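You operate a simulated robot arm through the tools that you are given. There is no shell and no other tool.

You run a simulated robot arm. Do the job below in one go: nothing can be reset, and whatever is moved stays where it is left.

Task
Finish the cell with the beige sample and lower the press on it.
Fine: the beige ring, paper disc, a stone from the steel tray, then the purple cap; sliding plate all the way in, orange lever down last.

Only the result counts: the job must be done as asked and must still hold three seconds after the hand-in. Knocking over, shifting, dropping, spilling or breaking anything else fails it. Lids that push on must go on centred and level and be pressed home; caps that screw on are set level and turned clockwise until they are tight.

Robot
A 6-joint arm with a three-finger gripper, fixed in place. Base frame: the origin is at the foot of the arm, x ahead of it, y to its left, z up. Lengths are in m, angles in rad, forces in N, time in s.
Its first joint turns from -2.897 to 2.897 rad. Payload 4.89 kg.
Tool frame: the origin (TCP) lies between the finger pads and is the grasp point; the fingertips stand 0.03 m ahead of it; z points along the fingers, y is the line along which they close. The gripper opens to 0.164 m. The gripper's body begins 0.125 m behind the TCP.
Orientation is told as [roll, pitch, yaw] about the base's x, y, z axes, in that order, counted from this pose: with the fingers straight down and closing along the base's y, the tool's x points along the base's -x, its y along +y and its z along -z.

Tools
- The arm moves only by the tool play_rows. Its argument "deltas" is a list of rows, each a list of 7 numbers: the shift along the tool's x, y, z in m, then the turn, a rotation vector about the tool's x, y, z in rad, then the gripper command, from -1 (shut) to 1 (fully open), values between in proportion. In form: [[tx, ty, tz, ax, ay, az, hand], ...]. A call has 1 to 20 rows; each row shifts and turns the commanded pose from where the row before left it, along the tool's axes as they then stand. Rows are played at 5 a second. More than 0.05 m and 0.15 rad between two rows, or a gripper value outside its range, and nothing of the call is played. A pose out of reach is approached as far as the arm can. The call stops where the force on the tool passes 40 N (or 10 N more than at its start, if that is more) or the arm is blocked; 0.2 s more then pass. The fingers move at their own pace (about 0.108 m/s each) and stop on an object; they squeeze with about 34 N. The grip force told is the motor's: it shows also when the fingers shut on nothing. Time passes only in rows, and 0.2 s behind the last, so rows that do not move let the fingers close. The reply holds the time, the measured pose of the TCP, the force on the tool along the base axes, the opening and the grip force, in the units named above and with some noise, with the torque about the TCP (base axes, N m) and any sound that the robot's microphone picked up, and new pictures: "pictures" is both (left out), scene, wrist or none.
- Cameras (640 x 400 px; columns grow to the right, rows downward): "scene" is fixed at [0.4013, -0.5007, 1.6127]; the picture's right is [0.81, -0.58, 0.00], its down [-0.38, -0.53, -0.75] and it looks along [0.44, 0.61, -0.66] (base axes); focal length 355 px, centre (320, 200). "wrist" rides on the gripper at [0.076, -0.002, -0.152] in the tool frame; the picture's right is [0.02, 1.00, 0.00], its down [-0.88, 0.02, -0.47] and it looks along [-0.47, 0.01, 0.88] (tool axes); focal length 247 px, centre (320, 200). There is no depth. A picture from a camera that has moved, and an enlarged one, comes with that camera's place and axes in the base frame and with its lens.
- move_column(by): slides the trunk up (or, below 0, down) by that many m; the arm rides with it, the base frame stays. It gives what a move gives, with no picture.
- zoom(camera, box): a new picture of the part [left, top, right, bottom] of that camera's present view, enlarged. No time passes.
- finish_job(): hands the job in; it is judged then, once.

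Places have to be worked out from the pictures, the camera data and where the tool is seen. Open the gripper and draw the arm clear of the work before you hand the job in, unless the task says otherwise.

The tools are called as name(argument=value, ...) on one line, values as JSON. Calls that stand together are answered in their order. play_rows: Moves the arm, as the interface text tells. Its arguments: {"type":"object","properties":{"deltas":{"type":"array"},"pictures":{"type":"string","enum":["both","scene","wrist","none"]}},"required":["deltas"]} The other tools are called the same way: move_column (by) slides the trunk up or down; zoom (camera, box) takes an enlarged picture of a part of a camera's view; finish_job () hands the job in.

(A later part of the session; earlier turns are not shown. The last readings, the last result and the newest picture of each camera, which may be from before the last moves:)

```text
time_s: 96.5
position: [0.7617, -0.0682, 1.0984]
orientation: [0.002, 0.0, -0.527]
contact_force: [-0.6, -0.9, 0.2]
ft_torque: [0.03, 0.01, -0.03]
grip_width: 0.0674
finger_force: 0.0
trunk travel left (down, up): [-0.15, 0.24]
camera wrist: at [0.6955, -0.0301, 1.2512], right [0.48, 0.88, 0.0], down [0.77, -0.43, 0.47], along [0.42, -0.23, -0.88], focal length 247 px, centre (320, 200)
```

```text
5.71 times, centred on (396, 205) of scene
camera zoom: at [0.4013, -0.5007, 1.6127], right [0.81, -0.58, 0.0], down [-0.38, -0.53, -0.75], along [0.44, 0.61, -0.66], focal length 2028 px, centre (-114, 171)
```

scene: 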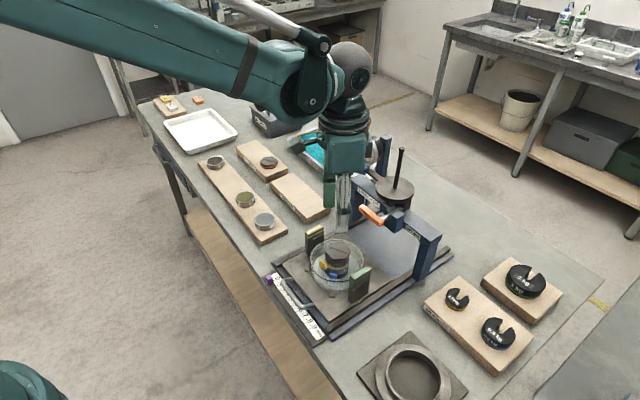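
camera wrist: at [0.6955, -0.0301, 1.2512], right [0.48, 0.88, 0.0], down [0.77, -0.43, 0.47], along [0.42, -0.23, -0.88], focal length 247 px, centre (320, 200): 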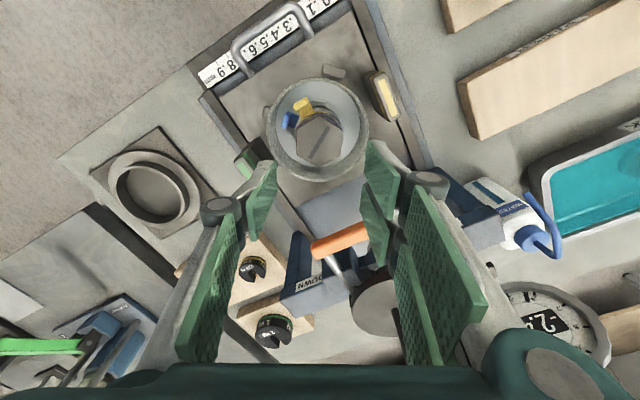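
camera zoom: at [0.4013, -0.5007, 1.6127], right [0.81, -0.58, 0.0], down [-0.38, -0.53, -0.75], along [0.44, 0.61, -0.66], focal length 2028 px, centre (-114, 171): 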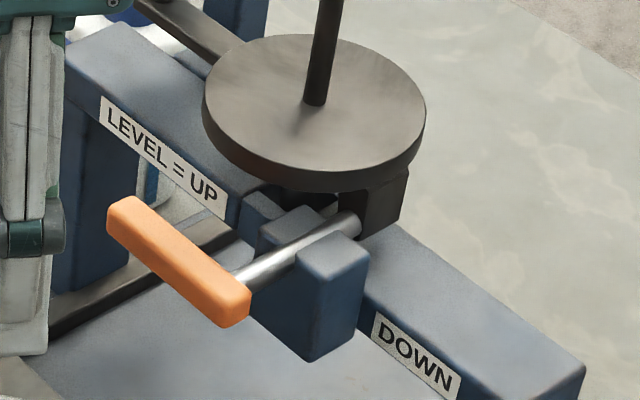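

The stack is complete: ring, paper, stone, purple cap, all concentric. Next the sliding plate: its handle bar is at about (0.632, -0.07, 0.885). I turn back to yaw 0, close the fingers and move to the near side of the handle for a look.

play_rows(deltas=[[0, 0, -0.005, 0, 0, -0.1312, -0.18], [0, 0, -0.005, 0, 0, -0.1312, -0.5], [0, 0, 0, 0, 0, -0.1312, -1], [0, 0, 0, 0, 0, -0.1312, -1], [0.04, 0, 0, 0, 0, 0, -1], [0.04, 0, 0, 0, 0, 0, -1], [0.04, 0, 0, 0, 0, 0, -1], [0.04, 0, 0, 0, 0, 0, -1], [0.04, 0, 0.02, 0, 0, 0, -1], [0, 0, 0.03, 0, 0, 0, -1], [0, 0, 0.03, 0, 0, 0, -1], [0, 0, 0, 0, 0, 0, -1], [0, 0, 0, 0, 0, 0, -1]])

zoom(camera="wrist", box=[220, 130, 420, 255])

zoom(camera="scene", box=[256, 230, 352, 330])

```text
time_s: 99.3
position: [0.5623, -0.0702, 1.0287]
orientation: [0.001, -0.002, -0.001]
contact_force: [0.3, 0.1, -0.1]
ft_torque: [0.01, 0.06, -0.04]
grip_width: 0.0
finger_force: 33.4
trunk travel left (down, up): [-0.15, 0.24]
camera wrist: at [0.4866, -0.07, 1.181], right [-0.02, 1.0, 0.0], down [0.88, 0.02, 0.47], along [0.47, 0.01, -0.88], focal length 247 px, centre (320, 200)
```

scene: 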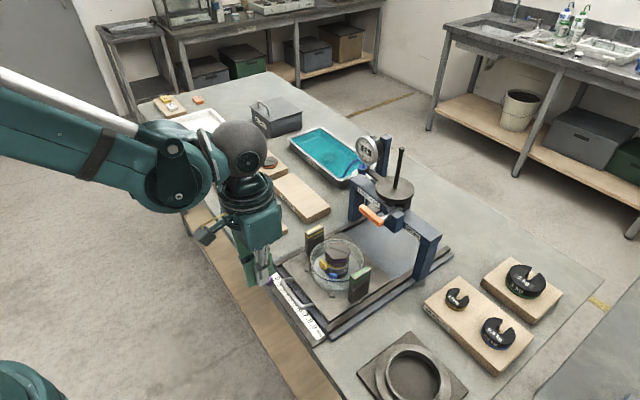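
wrist: 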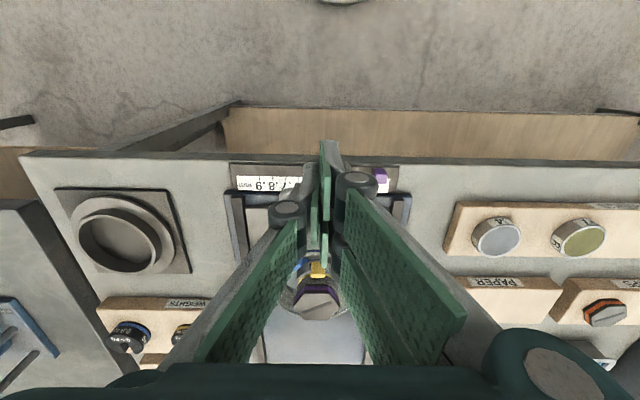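

```text
3.20 times, centred on (320, 192) of wrist
camera zoom: at [0.4866, -0.07, 1.181], right [-0.02, 1.0, 0.0], down [0.88, 0.02, 0.47], along [0.47, 0.01, -0.88], focal length 790 px, centre (320, 224)
```

zoom: 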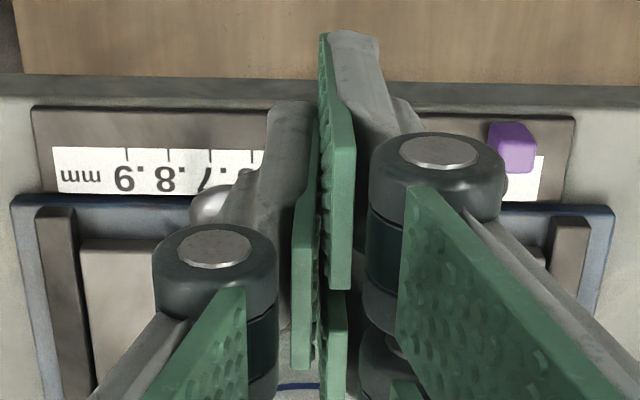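

```text
4.00 times, centred on (304, 280) of scene
camera zoom: at [0.4013, -0.5007, 1.6127], right [0.81, -0.58, 0.0], down [-0.38, -0.53, -0.75], along [0.44, 0.61, -0.66], focal length 1420 px, centre (384, -120)
```

zoom: 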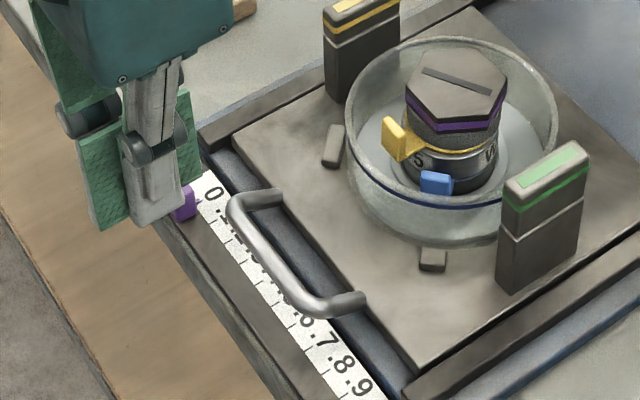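

The handle is a U lying level in front of the plate. I come down in front of it with closed fingers (x≈0.575) and check the fingertip height against the bar.

play_rows(deltas=[[-0.006, 0, 0.03, 0, 0, 0, -1], [-0.006, 0, 0.03, 0, 0, 0, -1], [0, 0, 0.03, 0, 0, 0, -1], [0, 0, 0.02, 0, 0, 0, -1], [0, 0, 0, 0, 0, 0, -1], [0, 0, 0, 0, 0, 0, -1]])

zoom(camera="scene", box=[256, 250, 336, 300])

zoom(camera="wrist", box=[240, 110, 400, 210])

```text
time_s: 100.7
position: [0.5741, -0.0698, 0.919]
orientation: [0.002, -0.002, 0.001]
contact_force: [-0.3, 0.5, -0.2]
ft_torque: [-0.01, 0.02, 0.0]
grip_width: 0.0
finger_force: 33.8
trunk travel left (down, up): [-0.15, 0.24]
camera wrist: at [0.4989, -0.0689, 1.0707], right [-0.02, 1.0, 0.0], down [0.88, 0.02, 0.47], along [0.47, 0.01, -0.88], focal length 247 px, centre (320, 200)
```

scene: 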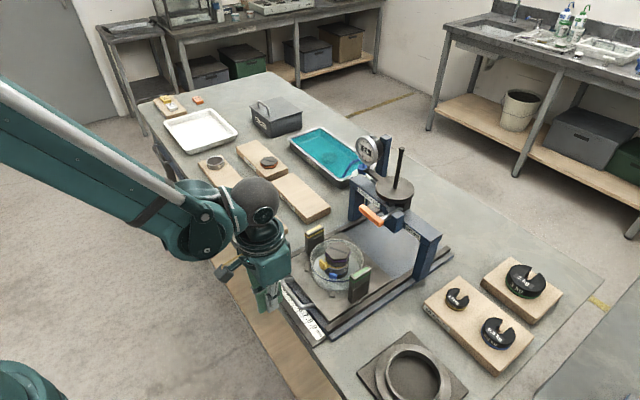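
wrist: 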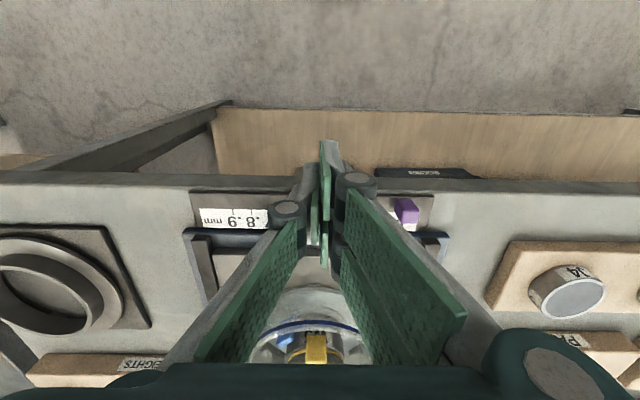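

```text
8.00 times, centred on (296, 275) of scene
camera zoom: at [0.4013, -0.5007, 1.6127], right [0.81, -0.58, 0.0], down [-0.38, -0.53, -0.75], along [0.44, 0.61, -0.66], focal length 2839 px, centre (512, -400)
```

zoom: 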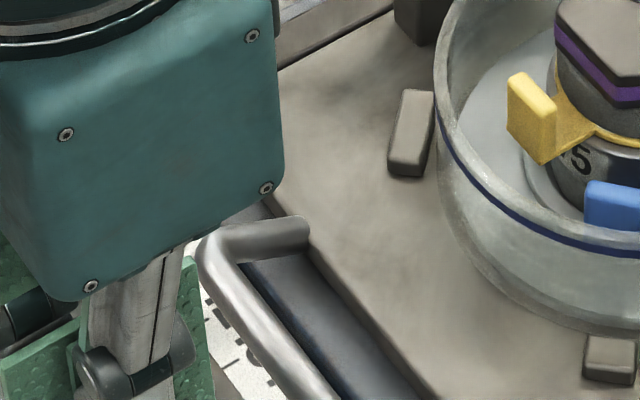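

```text
4.00 times, centred on (320, 160) of wrist
camera zoom: at [0.4989, -0.0689, 1.0707], right [-0.02, 1.0, 0.0], down [0.88, 0.02, 0.47], along [0.47, 0.01, -0.88], focal length 988 px, centre (320, 360)
```

zoom: 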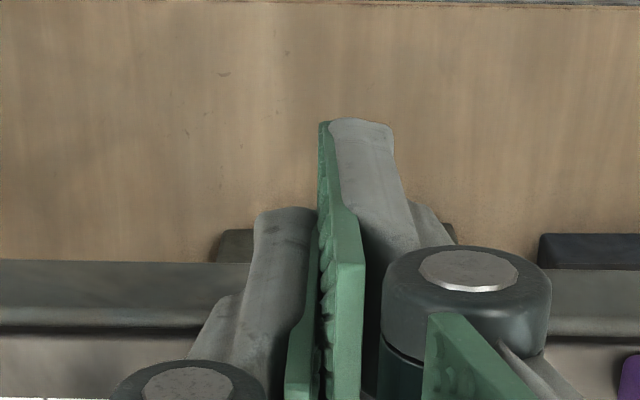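

I zoom lower in the scene view to see the fingertips relative to the handle bar.

zoom(camera="scene", box=[246, 272, 342, 332])

zoom(camera="wrist", box=[220, 180, 420, 305])

```text
6.67 times, centred on (294, 302) of scene
camera zoom: at [0.4013, -0.5007, 1.6127], right [0.81, -0.58, 0.0], down [-0.38, -0.53, -0.75], along [0.44, 0.61, -0.66], focal length 2366 px, centre (493, -480)
```

zoom: 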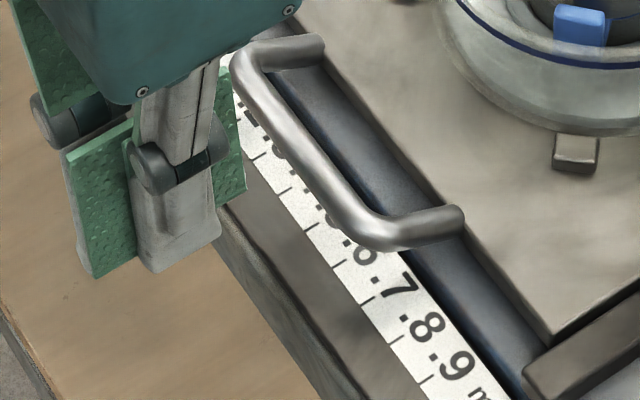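

```text
3.20 times, centred on (320, 242) of wrist
camera zoom: at [0.4989, -0.0689, 1.0707], right [-0.02, 1.0, 0.0], down [0.88, 0.02, 0.47], along [0.47, 0.01, -0.88], focal length 790 px, centre (320, 64)
```

zoom: 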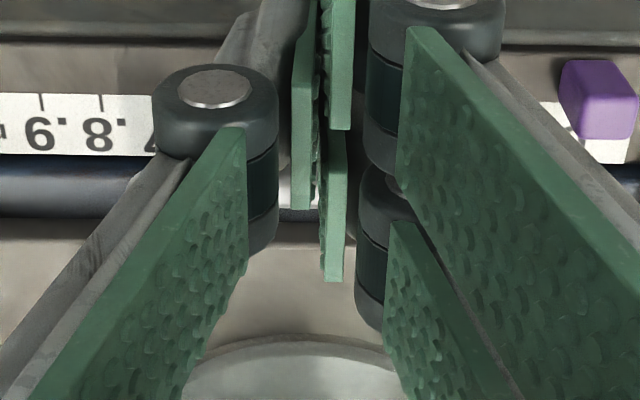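

The prong's front edge is about 16–20 mm short of the bar and the tip is just below the bar's centre line. I lower 10 mm more and advance slowly to touch it.

play_rows(deltas=[[0, 0, 0.005, 0, 0, 0, -1], [0, 0, 0.005, 0, 0, 0, -1], [-0.004, 0, 0, 0, 0, 0, -1], [-0.004, 0, 0, 0, 0, 0, -1], [-0.004, 0, 0, 0, 0, 0, -1], [-0.003, 0, 0, 0, 0, 0, -1], [0, 0, 0, 0, 0, 0, -1]], pictures="none")

zoom(camera="scene", box=[256, 262, 336, 312])

```text
time_s: 102.3
position: [0.5896, -0.0701, 0.9088]
orientation: [0.002, -0.003, 0.0]
contact_force: [0.3, -0.2, 0.0]
ft_torque: [-0.03, 0.0, 0.0]
grip_width: 0.0003
finger_force: 33.7
trunk travel left (down, up): [-0.15, 0.24]
```

```text
8.00 times, centred on (296, 287) of scene
camera zoom: at [0.4013, -0.5007, 1.6127], right [0.81, -0.58, 0.0], down [-0.38, -0.53, -0.75], along [0.44, 0.61, -0.66], focal length 2839 px, centre (512, -496)
```

zoom: 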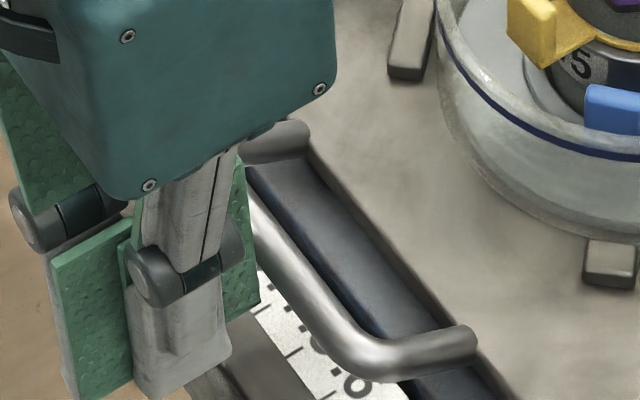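

No contact yet, but very near. I continue forward slowly.

play_rows(deltas=[[-0.003, 0, 0, 0, 0, 0, -1], [-0.003, 0, 0, 0, 0, 0, -1], [-0.003, 0, 0, 0, 0, 0, -1], [-0.003, 0, 0, 0, 0, 0, -1], [0, 0, 0, 0, 0, 0, -1]], pictures="none")

zoom(camera="scene", box=[256, 262, 336, 312])

```text
time_s: 103.5
position: [0.6019, -0.0686, 0.9091]
orientation: [0.002, -0.001, 0.0]
contact_force: [0.4, 0.1, 0.4]
ft_torque: [0.0, -0.02, -0.02]
grip_width: 0.0001
finger_force: 33.5
trunk travel left (down, up): [-0.15, 0.24]
```

```text
8.00 times, centred on (296, 287) of scene
camera zoom: at [0.4013, -0.5007, 1.6127], right [0.81, -0.58, 0.0], down [-0.38, -0.53, -0.75], along [0.44, 0.61, -0.66], focal length 2839 px, centre (512, -496)
```

zoom: 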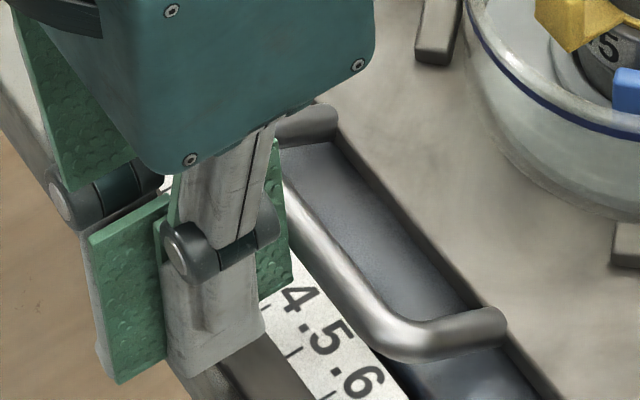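

The plate already slides with the handle, with almost no resistance. I keep pushing slowly at 20 mm/s and check the stack midway.

play_rows(deltas=[[-0.002, 0, 0, 0, 0, 0, -1], [-0.003, 0, 0, 0, 0, 0, -1], [-0.004, 0, 0, 0, 0, 0, -1], [-0.004, 0, 0, 0, 0, 0, -1], [-0.004, 0, 0, 0, 0, 0, -1], [-0.004, 0, 0, 0, 0, 0, -1], [-0.004, 0, 0, 0, 0, 0, -1], [-0.004, 0, 0, 0, 0, 0, -1], [-0.004, 0, 0, 0, 0, 0, -1], [-0.004, 0, 0, 0, 0, 0, -1], [-0.004, 0, 0, 0, 0, 0, -1], [-0.004, 0, 0, 0, 0, 0, -1], [-0.004, 0, 0, 0, 0, 0, -1], [-0.004, 0, 0, 0, 0, 0, -1], [-0.003, 0, 0, 0, 0, 0, -1], [-0.002, 0, 0, 0, 0, 0, -1], [-0.001, 0, 0, 0, 0, 0, -1], [0, 0, 0, 0, 0, 0, -1]])

zoom(camera="scene", box=[280, 220, 408, 300])

```text
time_s: 107.3
position: [0.6615, -0.0683, 0.9107]
orientation: [0.002, -0.001, 0.0]
contact_force: [-0.6, 1.5, 1.1]
ft_torque: [0.02, 0.0, 0.01]
grip_width: 0.0
finger_force: 34.3
trunk travel left (down, up): [-0.15, 0.24]
camera wrist: at [0.5845, -0.069, 1.062], right [-0.02, 1.0, 0.0], down [0.88, 0.02, 0.47], along [0.47, 0.01, -0.88], focal length 247 px, centre (320, 200)
```

scene: 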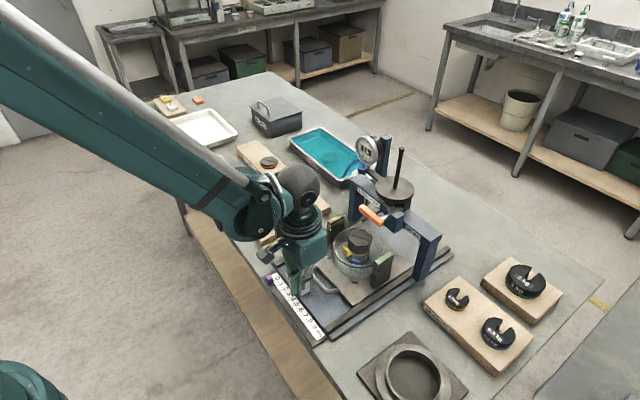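
wrist: 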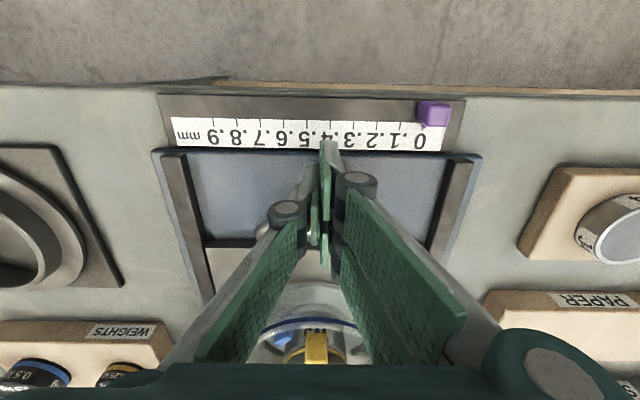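

```text
5.00 times, centred on (344, 260) of scene
camera zoom: at [0.4013, -0.5007, 1.6127], right [0.81, -0.58, 0.0], down [-0.38, -0.53, -0.75], along [0.44, 0.61, -0.66], focal length 1774 px, centre (200, -100)
```

zoom: 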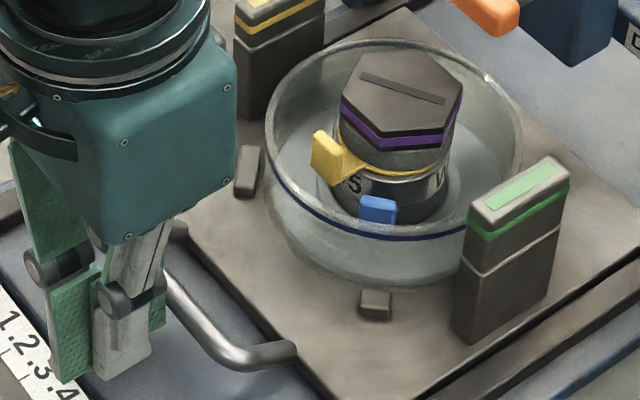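

The stack is steady. The press beam underside is about z≈1.01–1.02 and the cap top about 0.985, so it should pass; I push on in shorter batches and watch the force.

play_rows(deltas=[[-0.002, 0, 0, 0, 0, 0, -1], [-0.003, 0, 0, 0, 0, 0, -1], [-0.004, 0, 0, 0, 0, 0, -1], [-0.004, 0, 0, 0, 0, 0, -1], [-0.004, 0, 0, 0, 0, 0, -1], [-0.004, 0, 0, 0, 0, 0, -1], [-0.004, 0, 0, 0, 0, 0, -1], [-0.004, 0, 0, 0, 0, 0, -1], [-0.004, 0, 0, 0, 0, 0, -1], [-0.004, 0, 0, 0, 0, 0, -1], [-0.003, 0, 0, 0, 0, 0, -1], [-0.002, 0, 0, 0, 0, 0, -1], [-0.001, 0, 0, 0, 0, 0, -1], [0, 0, 0, 0, 0, 0, -1]], pictures="wrist")

zoom(camera="scene", box=[300, 180, 428, 280])

```text
time_s: 110.3
position: [0.7048, -0.0695, 0.9103]
orientation: [0.003, -0.002, 0.0]
contact_force: [-0.6, 1.1, 0.3]
ft_torque: [0.02, 0.0, -0.05]
grip_width: 0.0
finger_force: 33.9
trunk travel left (down, up): [-0.15, 0.24]
camera wrist: at [0.6279, -0.0693, 1.0615], right [-0.02, 1.0, 0.0], down [0.88, 0.02, 0.47], along [0.47, 0.01, -0.88], focal length 247 px, centre (320, 200)
```

wrist: 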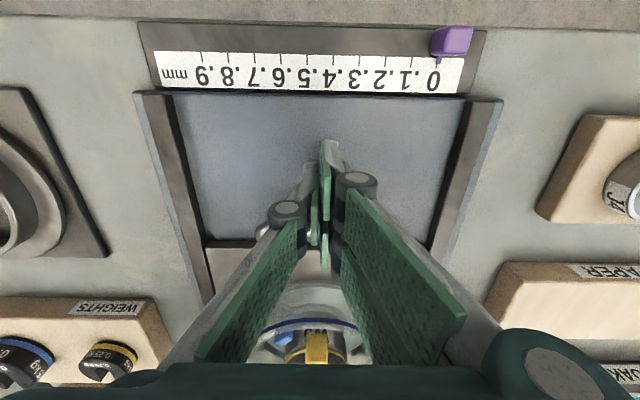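

```text
4.00 times, centred on (364, 230) of scene
camera zoom: at [0.4013, -0.5007, 1.6127], right [0.81, -0.58, 0.0], down [-0.38, -0.53, -0.75], along [0.44, 0.61, -0.66], focal length 1420 px, centre (144, 80)
```

zoom: 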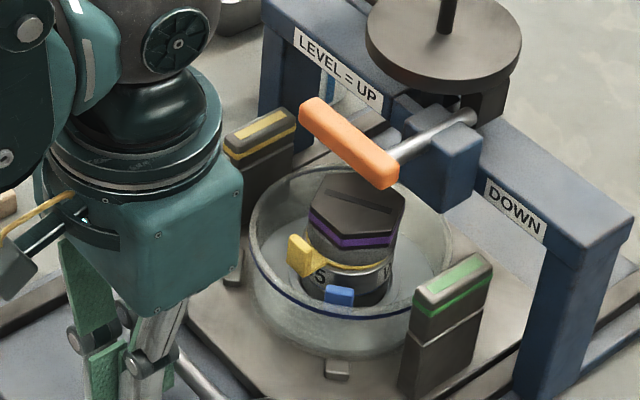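

Cap and stack pass well under the lever. I continue another ~43 mm in the same careful way.

play_rows(deltas=[[-0.002, 0, 0, 0, 0, 0, -1], [-0.003, 0, 0, 0, 0, 0, -1], [-0.004, 0, 0, 0, 0, 0, -1], [-0.004, 0, 0, 0, 0, 0, -1], [-0.004, 0, 0, 0, 0, 0, -1], [-0.004, 0, 0, 0, 0, 0, -1], [-0.004, 0, 0, 0, 0, 0, -1], [-0.004, 0, 0, 0, 0, 0, -1], [-0.003, 0, 0, 0, 0, 0, -1], [-0.002, 0, 0, 0, 0, 0, -1], [-0.001, 0, 0, 0, 0, 0, -1], [0, 0, 0, 0, 0, 0, -1]], pictures="wrist")

zoom(camera="scene", box=[300, 180, 428, 280])

```text
time_s: 112.9
position: [0.7376, -0.069, 0.9098]
orientation: [0.002, -0.001, 0.001]
contact_force: [0.0, 0.0, 0.3]
ft_torque: [-0.02, 0.01, 0.02]
grip_width: 0.0001
finger_force: 33.8
trunk travel left (down, up): [-0.15, 0.24]
camera wrist: at [0.6619, -0.0694, 1.0618], right [-0.02, 1.0, 0.0], down [0.88, 0.02, 0.47], along [0.47, 0.01, -0.88], focal length 247 px, centre (320, 200)
```

wrist: 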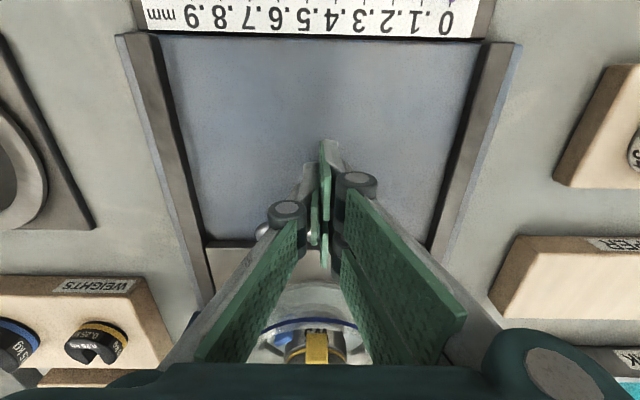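

```text
4.00 times, centred on (364, 230) of scene
camera zoom: at [0.4013, -0.5007, 1.6127], right [0.81, -0.58, 0.0], down [-0.38, -0.53, -0.75], along [0.44, 0.61, -0.66], focal length 1420 px, centre (144, 80)
```

zoom: 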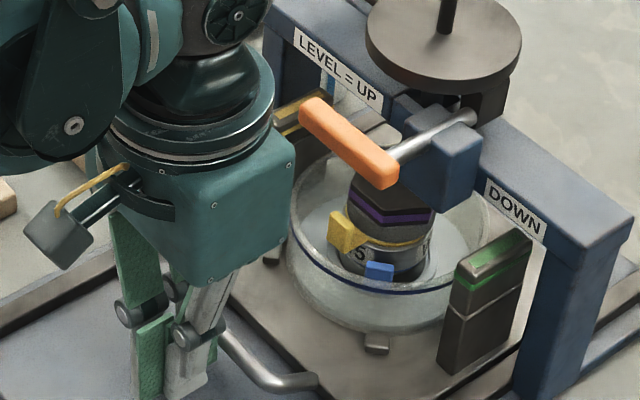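

Plate moved about 148 mm so far. I continue with 3 mm rows, expecting the end stop soon.

play_rows(deltas=[[-0.002, 0, 0, 0, 0, 0, -1], [-0.003, 0, 0, 0, 0, 0, -1], [-0.003, 0, 0, 0, 0, 0, -1], [-0.003, 0, 0, 0, 0, 0, -1], [-0.002, 0, 0, 0, 0, 0, -1], [-0.002, 0, 0, 0, 0, 0, -1], [-0.001, 0, 0, 0, 0, 0, -1], [0, 0, 0, 0, 0, 0, -1]], pictures="none")

zoom(camera="scene", box=[320, 180, 432, 270])

```text
time_s: 114.7
position: [0.7539, -0.0686, 0.9102]
orientation: [0.002, -0.002, 0.0]
contact_force: [-0.7, 0.3, 0.2]
ft_torque: [0.01, 0.02, 0.0]
grip_width: 0.0
finger_force: 33.8
trunk travel left (down, up): [-0.15, 0.24]
```

```text
4.44 times, centred on (376, 225) of scene
camera zoom: at [0.4013, -0.5007, 1.6127], right [0.81, -0.58, 0.0], down [-0.38, -0.53, -0.75], along [0.44, 0.61, -0.66], focal length 1577 px, centre (71, 89)
```

zoom: 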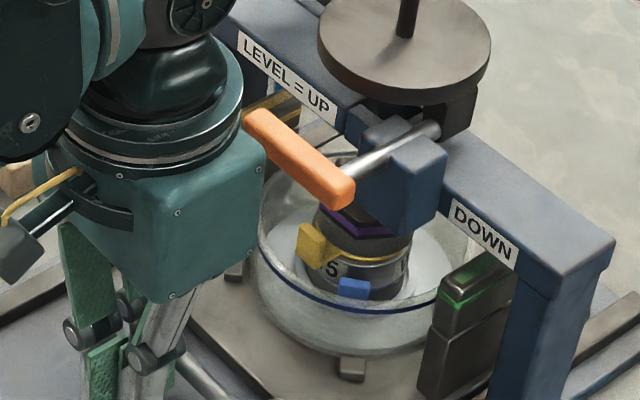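

Still moving freely. The gripper body remains about 4 cm short of the lever; I push on in 2 mm rows.

play_rows(deltas=[[-0.002, 0, 0, 0, 0, 0, -1], [-0.002, 0, 0, 0, 0, 0, -1], [-0.002, 0, 0, 0, 0, 0, -1], [-0.002, 0, 0, 0, 0, 0, -1], [0, 0, 0, 0, 0, 0, -1]], pictures="none")

```text
time_s: 115.9
position: [0.7594, -0.0673, 0.9091]
orientation: [0.002, -0.001, -0.001]
contact_force: [-26.8, 3.0, -8.2]
ft_torque: [-0.03, 0.49, 0.14]
grip_width: 0.0
finger_force: 34.3
trunk travel left (down, up): [-0.15, 0.24]
```

Resistance of 27 N at 170 mm of travel: this matches the expected end stop. I check the pictures before backing off.

play_rows(deltas=[[0.001, 0, 0, 0, 0, 0, -1], [0, 0, 0, 0, 0, 0, -1]])

zoom(camera="scene", box=[330, 170, 442, 270])

zoom(camera="wrist", box=[160, 200, 480, 400])

```text
time_s: 116.5
position: [0.7603, -0.0682, 0.9085]
orientation: [0.003, -0.003, 0.001]
contact_force: [-27.2, 3.2, -11.8]
ft_torque: [0.01, 0.6, 0.18]
grip_width: 0.0
finger_force: 34.6
trunk travel left (down, up): [-0.15, 0.24]
camera wrist: at [0.6848, -0.0688, 1.0616], right [-0.02, 1.0, 0.0], down [0.88, 0.02, 0.47], along [0.47, 0.01, -0.88], focal length 247 px, centre (320, 200)
```

scene: 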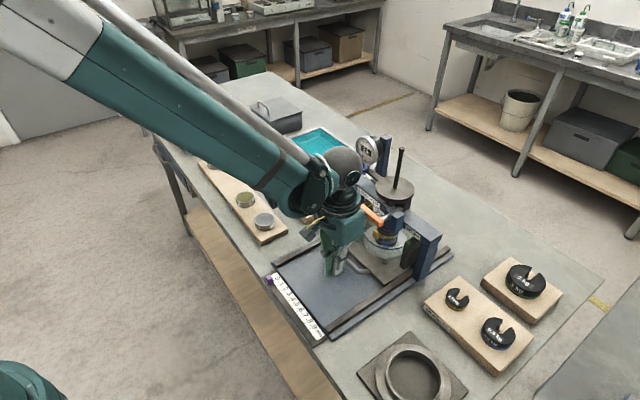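
wrist: 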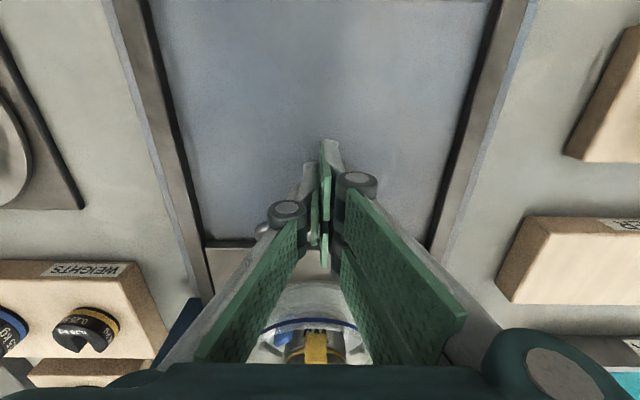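

```text
4.00 times, centred on (386, 220) of scene
camera zoom: at [0.4013, -0.5007, 1.6127], right [0.81, -0.58, 0.0], down [-0.38, -0.53, -0.75], along [0.44, 0.61, -0.66], focal length 1420 px, centre (56, 120)
```

zoom: 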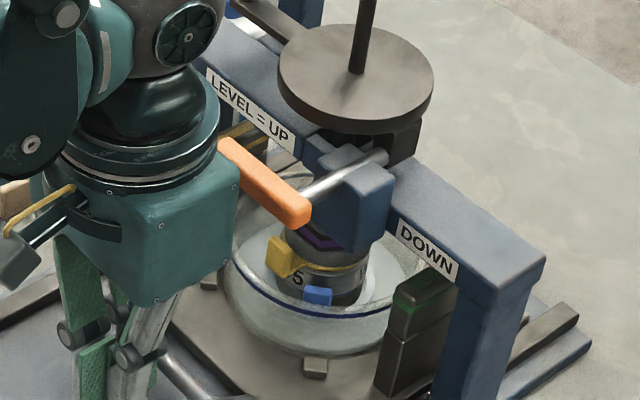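

```text
2.00 times, centred on (320, 300) of wrist
camera zoom: at [0.6848, -0.0688, 1.0616], right [-0.02, 1.0, 0.0], down [0.88, 0.02, 0.47], along [0.47, 0.01, -0.88], focal length 494 px, centre (320, 0)
```

zoom: 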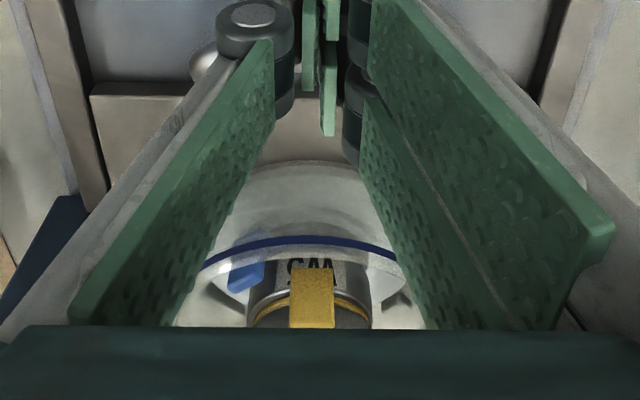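

The torque places the reaction at the handle bar height (z≈0.893), so it is the plate's end stop: travel 170 mm, cell centre now at x≈0.93 under the press axis. I back away from the handle and rise.

play_rows(deltas=[[0.003, 0, 0, 0, 0, 0, -1], [0.005, 0, 0, 0, 0, 0, -1], [0.01, 0, 0, 0, 0, 0, -1], [0.02, 0, 0, 0, 0, 0, -1], [0.03, 0, 0, 0, 0, 0, -1], [0.03, 0, -0.02, 0, 0, 0, -1], [0.02, 0, -0.03, 0, 0, 0, -1], [0, 0, -0.03, 0, 0, 0, -1], [0, 0, -0.03, 0, 0, 0, -1], [0, 0, -0.03, 0, 0, 0, -1], [0, 0, -0.03, 0, 0, 0, -1], [0, 0, 0, 0, 0, 0, -1]])

zoom(camera="scene", box=[330, 170, 442, 270])

zoom(camera="scene", box=[270, 220, 430, 320])

```text
time_s: 119.1
position: [0.6434, -0.0691, 1.0804]
orientation: [0.001, -0.002, 0.001]
contact_force: [0.2, 0.0, -0.7]
ft_torque: [0.05, -0.02, -0.01]
grip_width: 0.0
finger_force: 33.9
trunk travel left (down, up): [-0.15, 0.24]
camera wrist: at [0.568, -0.0697, 1.2324], right [-0.02, 1.0, 0.0], down [0.88, 0.02, 0.47], along [0.47, 0.01, -0.88], focal length 247 px, centre (320, 200)
```

scene: 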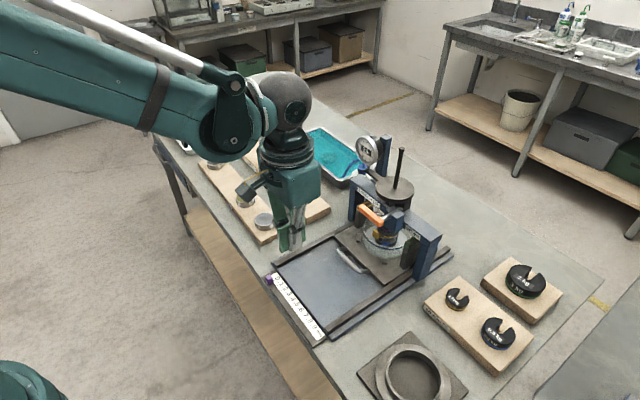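
wrist: 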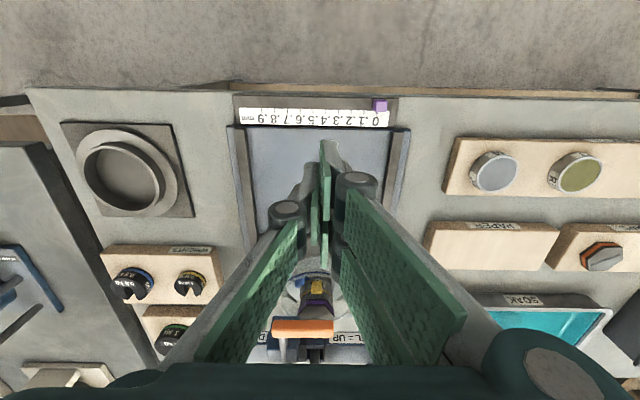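

```text
4.00 times, centred on (386, 220) of scene
camera zoom: at [0.4013, -0.5007, 1.6127], right [0.81, -0.58, 0.0], down [-0.38, -0.53, -0.75], along [0.44, 0.61, -0.66], focal length 1420 px, centre (56, 120)
```

zoom: 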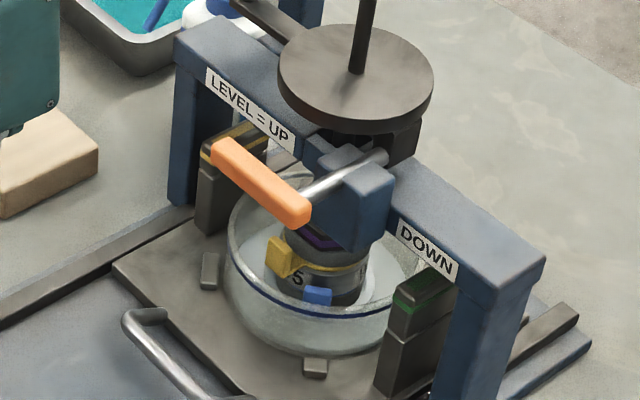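

```text
4.00 times, centred on (350, 270) of scene
camera zoom: at [0.4013, -0.5007, 1.6127], right [0.81, -0.58, 0.0], down [-0.38, -0.53, -0.75], along [0.44, 0.61, -0.66], focal length 1420 px, centre (200, -80)
```

zoom: 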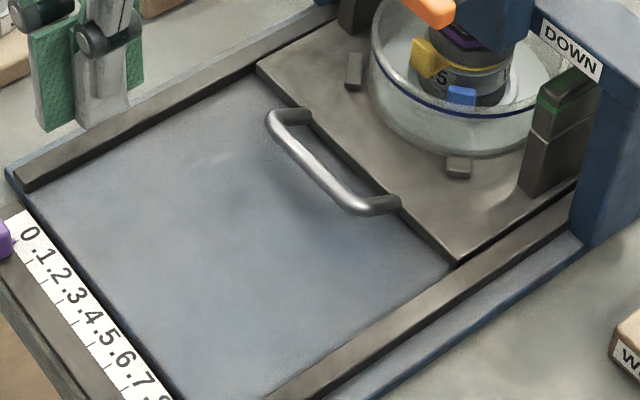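

The plate is fully in and the stack stands upright under the press. Now the lever: level bar along y with its pivot shaft (along x) at the -y end, so pushing its +y end down should lower the press. I move to get a good view of it.

play_rows(deltas=[[0, 0.01, -0.04, 0, 0, 0, -1], [0, 0.02, -0.04, 0, 0, 0, -1], [-0.02, 0.02, 0, 0, 0, 0, -1], [-0.03, 0.02, 0, 0, 0, 0, -1], [-0.03, 0.02, 0, 0, 0, 0, -1], [-0.02, 0.02, 0, 0, 0, 0, -1], [0, 0, 0, 0, 0, 0, -1], [0, 0, 0, 0, 0, 0, -1]])

zoom(camera="wrist", box=[160, 180, 320, 280])

zoom(camera="scene", box=[345, 180, 441, 240])

```text
time_s: 120.9
position: [0.744, 0.0404, 1.1577]
orientation: [0.001, -0.003, 0.0]
contact_force: [0.7, -0.3, 0.0]
ft_torque: [-0.02, 0.06, 0.03]
grip_width: 0.0001
finger_force: 33.4
trunk travel left (down, up): [-0.15, 0.24]
camera wrist: at [0.6677, 0.0394, 1.3099], right [-0.02, 1.0, 0.0], down [0.88, 0.02, 0.47], along [0.47, 0.01, -0.88], focal length 247 px, centre (320, 200)
```

scene: 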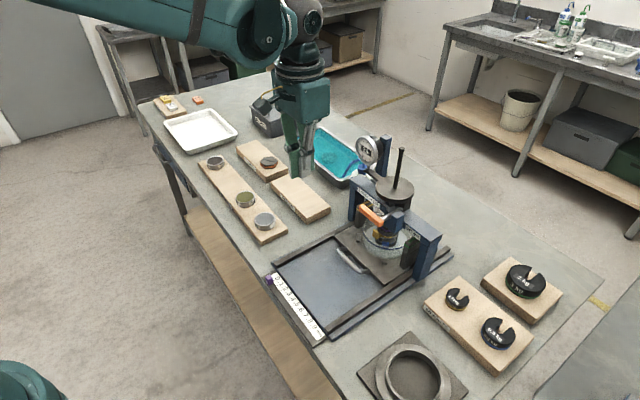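
wrist: 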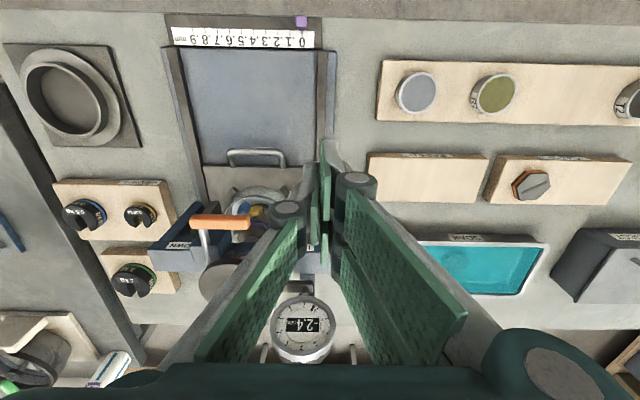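

```text
4.00 times, centred on (240, 230) of wrist
camera zoom: at [0.6677, 0.0394, 1.3099], right [-0.02, 1.0, 0.0], down [0.88, 0.02, 0.47], along [0.47, 0.01, -0.88], focal length 988 px, centre (640, 80)
```

zoom: 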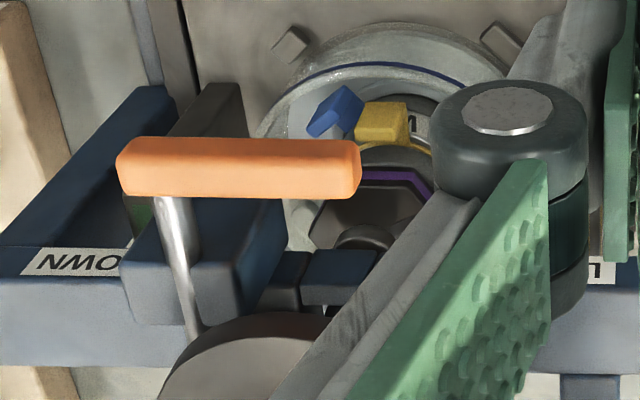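

```text
6.67 times, centred on (393, 210) of scene
camera zoom: at [0.4013, -0.5007, 1.6127], right [0.81, -0.58, 0.0], down [-0.38, -0.53, -0.75], along [0.44, 0.61, -0.66], focal length 2366 px, centre (-167, 133)
```

zoom: 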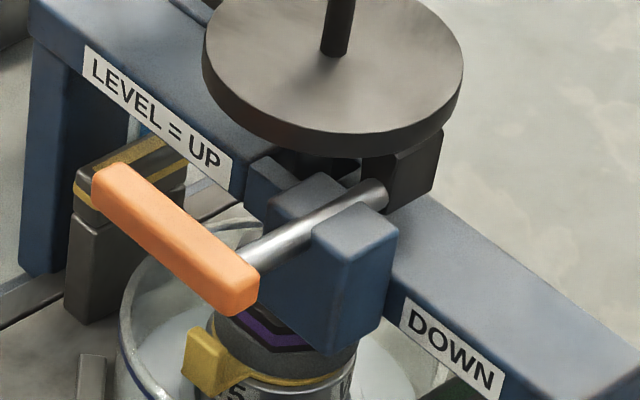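

The lever bar spans y≈-0.126…-0.047 at x≈0.846, z≈1.041, with its pivot at y≈-0.110. I position the closed fingertips above the bar's free end (x≈0.832, y≈-0.05), keeping clear of the platform.

play_rows(deltas=[[0, -0.03, 0, 0, 0, 0, -1], [0, -0.03, 0, 0, 0, 0, -1], [0, -0.03, 0, 0, 0, 0, -1], [-0.03, 0, 0, 0, 0, 0, -1], [-0.03, 0, 0, 0, 0, 0, -1], [-0.028, 0, 0, 0, 0, 0, -1], [0, 0, 0.02, 0, 0, 0, -1], [0, 0, 0.02, 0, 0, 0, -1], [0, 0, 0, 0, 0, 0, -1], [0, 0, 0, 0, 0, 0, -1]])

zoom(camera="scene", box=[335, 160, 431, 220])

zoom(camera="wrist", box=[220, 130, 380, 230])

```text
time_s: 123.1
position: [0.8323, -0.0493, 1.1184]
orientation: [0.002, -0.002, -0.002]
contact_force: [-0.8, 0.2, 0.1]
ft_torque: [-0.02, 0.02, -0.02]
grip_width: 0.0
finger_force: 33.6
trunk travel left (down, up): [-0.15, 0.24]
camera wrist: at [0.7557, -0.05, 1.2703], right [-0.02, 1.0, 0.0], down [0.88, 0.02, 0.47], along [0.47, 0.01, -0.88], focal length 247 px, centre (320, 200)
```

scene: 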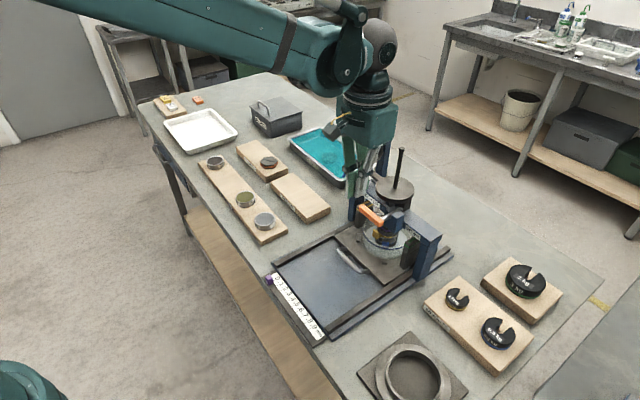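
wrist: 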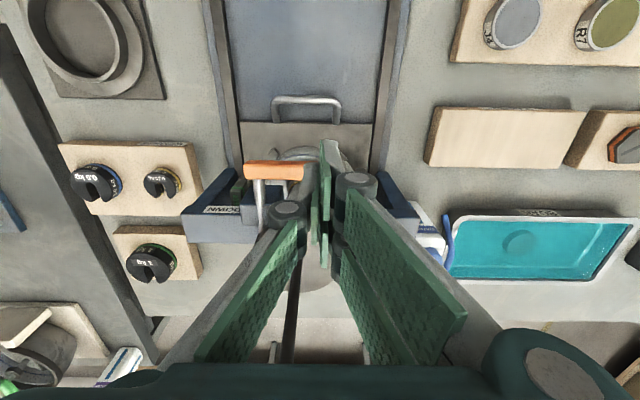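

```text
6.67 times, centred on (383, 190) of scene
camera zoom: at [0.4013, -0.5007, 1.6127], right [0.81, -0.58, 0.0], down [-0.38, -0.53, -0.75], along [0.44, 0.61, -0.66], focal length 2366 px, centre (-100, 267)
```

zoom: 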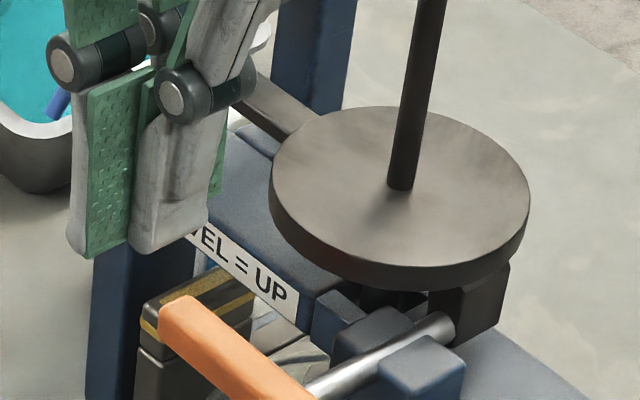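

```text
4.00 times, centred on (300, 180) of wrist
camera zoom: at [0.7557, -0.05, 1.2703], right [-0.02, 1.0, 0.0], down [0.88, 0.02, 0.47], along [0.47, 0.01, -0.88], focal length 988 px, centre (400, 280)
```

zoom: 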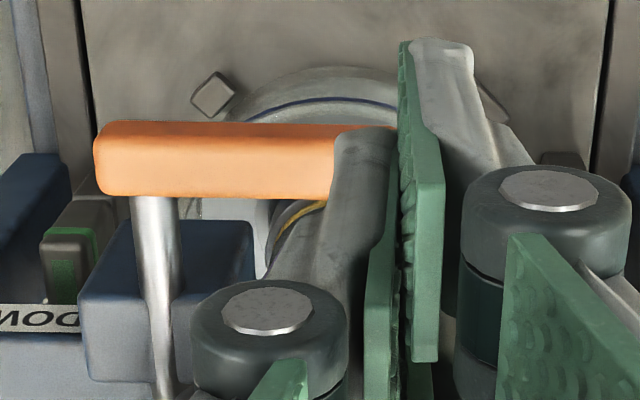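

The single finger overlaps the bar's free end by about 13 mm. I shift 4 mm toward the pivot and lower to touch the bar.

play_rows(deltas=[[0, -0.004, 0.015, 0, 0, 0, -1], [0, 0, 0.012, 0, 0, 0, -1], [0, 0, 0.006, 0, 0, 0, -1], [0, 0, 0.003, 0, 0, 0, -1], [0, 0, 0.003, 0, 0, 0, -1], [0, 0, 0, 0, 0, 0, -1]], pictures="none")

zoom(camera="scene", box=[335, 170, 431, 230])

```text
time_s: 124.5
position: [0.8316, -0.0525, 1.0795]
orientation: [0.002, -0.002, -0.001]
contact_force: [1.0, 0.5, 0.2]
ft_torque: [-0.01, 0.02, 0.0]
grip_width: 0.0001
finger_force: 34.2
trunk travel left (down, up): [-0.15, 0.24]
```

```text
6.67 times, centred on (383, 200) of scene
camera zoom: at [0.4013, -0.5007, 1.6127], right [0.81, -0.58, 0.0], down [-0.38, -0.53, -0.75], along [0.44, 0.61, -0.66], focal length 2366 px, centre (-100, 200)
```

zoom: 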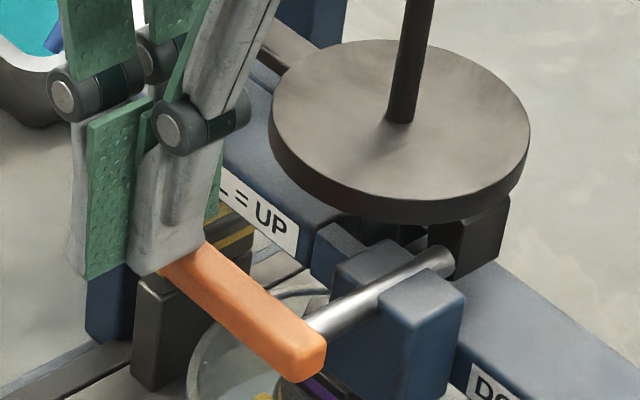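

The fingertip is right at the bar's top. I press down 10 mm in small rows and watch.

play_rows(deltas=[[0, 0, 0.003, 0, 0, 0, -1], [0, 0, 0.003, 0, 0, 0, -1], [0, 0, 0.003, 0, 0, 0, -1], [0, 0, 0.003, 0, 0, 0, -1], [0, 0, 0, 0, 0, 0, -1]], pictures="none")

zoom(camera="scene", box=[335, 170, 431, 230])

```text
time_s: 125.7
position: [0.8314, -0.0533, 1.069]
orientation: [0.002, -0.003, 0.0]
contact_force: [-0.5, 0.2, 1.3]
ft_torque: [-0.02, -0.02, -0.02]
grip_width: 0.0001
finger_force: 34.2
trunk travel left (down, up): [-0.15, 0.24]
```

```text
6.67 times, centred on (383, 200) of scene
camera zoom: at [0.4013, -0.5007, 1.6127], right [0.81, -0.58, 0.0], down [-0.38, -0.53, -0.75], along [0.44, 0.61, -0.66], focal length 2366 px, centre (-100, 200)
```

zoom: 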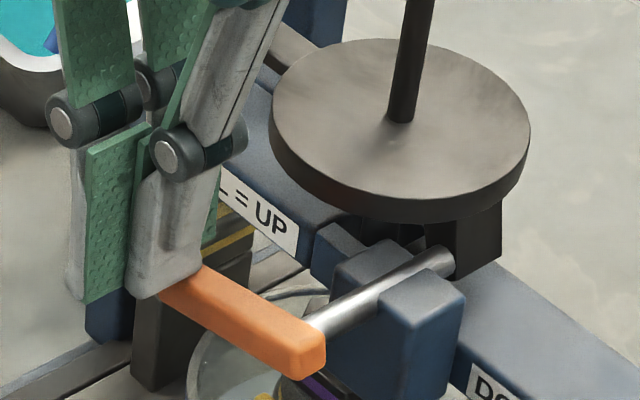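

The lever turns easily. I follow its arc down to about 50°.

play_rows(deltas=[[0, 0, 0.003, 0, 0, 0, -1], [0, 0, 0.003, 0, 0, 0, -1], [0, -0.001, 0.004, 0, 0, 0, -1], [0, -0.001, 0.0035, 0, 0, 0, -1], [0, -0.0015, 0.0035, 0, 0, 0, -1], [0, -0.0018, 0.0035, 0, 0, 0, -1], [0, -0.0022, 0.0035, 0, 0, 0, -1], [0, -0.0022, 0.003, 0, 0, 0, -1], [0, 0, 0, 0, 0, 0, -1]], pictures="none")

zoom(camera="scene", box=[335, 170, 431, 230])

zoom(camera="wrist", box=[220, 130, 380, 230])

```text
time_s: 127.7
position: [0.8324, -0.062, 1.0413]
orientation: [0.002, -0.001, 0.001]
contact_force: [0.5, 0.1, -1.4]
ft_torque: [-0.02, -0.02, -0.03]
grip_width: 0.0
finger_force: 33.7
trunk travel left (down, up): [-0.15, 0.24]
```

```text
6.67 times, centred on (383, 200) of scene
camera zoom: at [0.4013, -0.5007, 1.6127], right [0.81, -0.58, 0.0], down [-0.38, -0.53, -0.75], along [0.44, 0.61, -0.66], focal length 2366 px, centre (-100, 200)
```

zoom: 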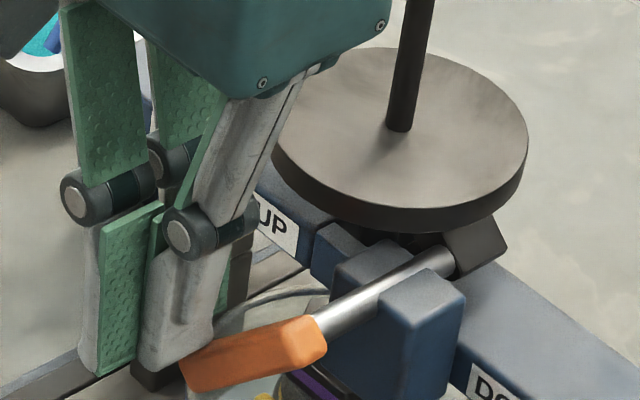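

```text
4.00 times, centred on (300, 180) of wrist
camera zoom: at [0.7556, -0.0628, 1.1932], right [-0.02, 1.0, 0.0], down [0.88, 0.02, 0.47], along [0.47, 0.01, -0.88], focal length 988 px, centre (400, 280)
```

zoom: 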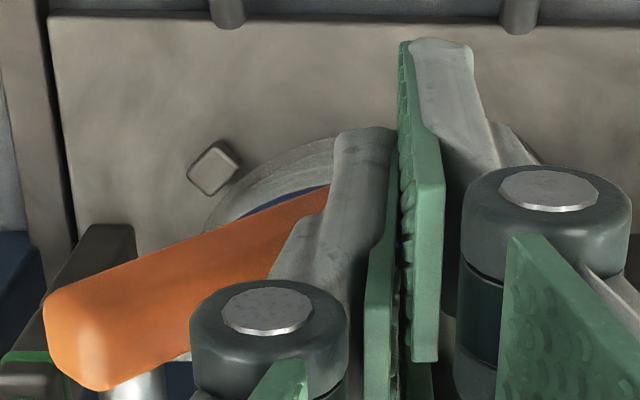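

The lever is at about 50° and the platform is coming down. I continue along the arc.

play_rows(deltas=[[0, -0.003, 0.0035, 0, 0, 0, -1], [0, -0.003, 0.0035, 0, 0, 0, -1], [0, -0.0032, 0.0033, 0, 0, 0, -1], [0, -0.0032, 0.0032, 0, 0, 0, -1], [0, -0.0035, 0.003, 0, 0, 0, -1], [0, -0.0035, 0.003, 0, 0, 0, -1], [0, 0, 0, 0, 0, 0, -1]], pictures="none")

zoom(camera="scene", box=[335, 170, 431, 230])

zoom(camera="wrist", box=[200, 130, 360, 230])

```text
time_s: 129.3
position: [0.832, -0.0815, 1.0226]
orientation: [0.003, -0.001, -0.001]
contact_force: [-4.0, 7.6, 1.5]
ft_torque: [-0.31, -0.19, -0.08]
grip_width: 0.0
finger_force: 34.2
trunk travel left (down, up): [-0.15, 0.24]
```

```text
6.67 times, centred on (383, 200) of scene
camera zoom: at [0.4013, -0.5007, 1.6127], right [0.81, -0.58, 0.0], down [-0.38, -0.53, -0.75], along [0.44, 0.61, -0.66], focal length 2366 px, centre (-100, 200)
```

zoom: 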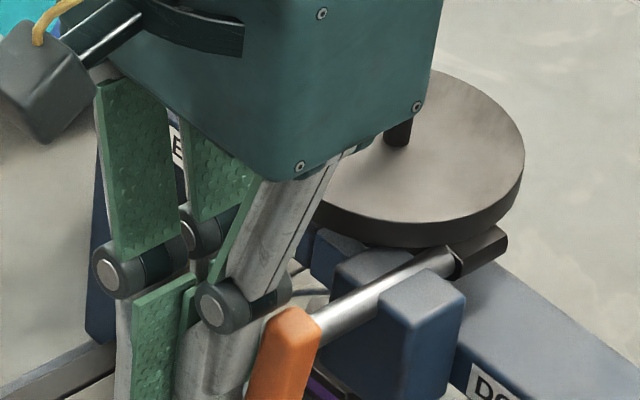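

```text
4.00 times, centred on (280, 180) of wrist
camera zoom: at [0.7553, -0.0822, 1.1744], right [-0.02, 1.0, 0.0], down [0.88, 0.02, 0.47], along [0.47, 0.01, -0.88], focal length 988 px, centre (480, 280)
```

zoom: 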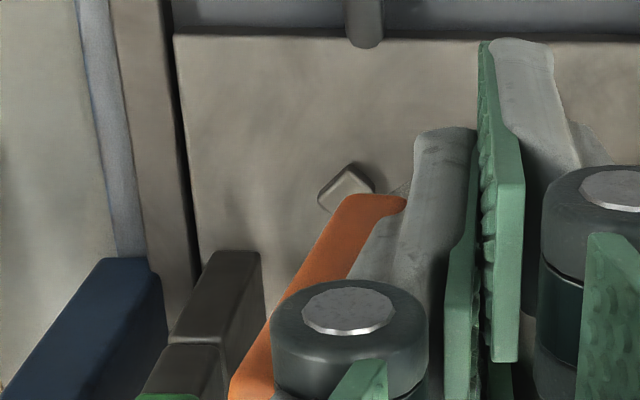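

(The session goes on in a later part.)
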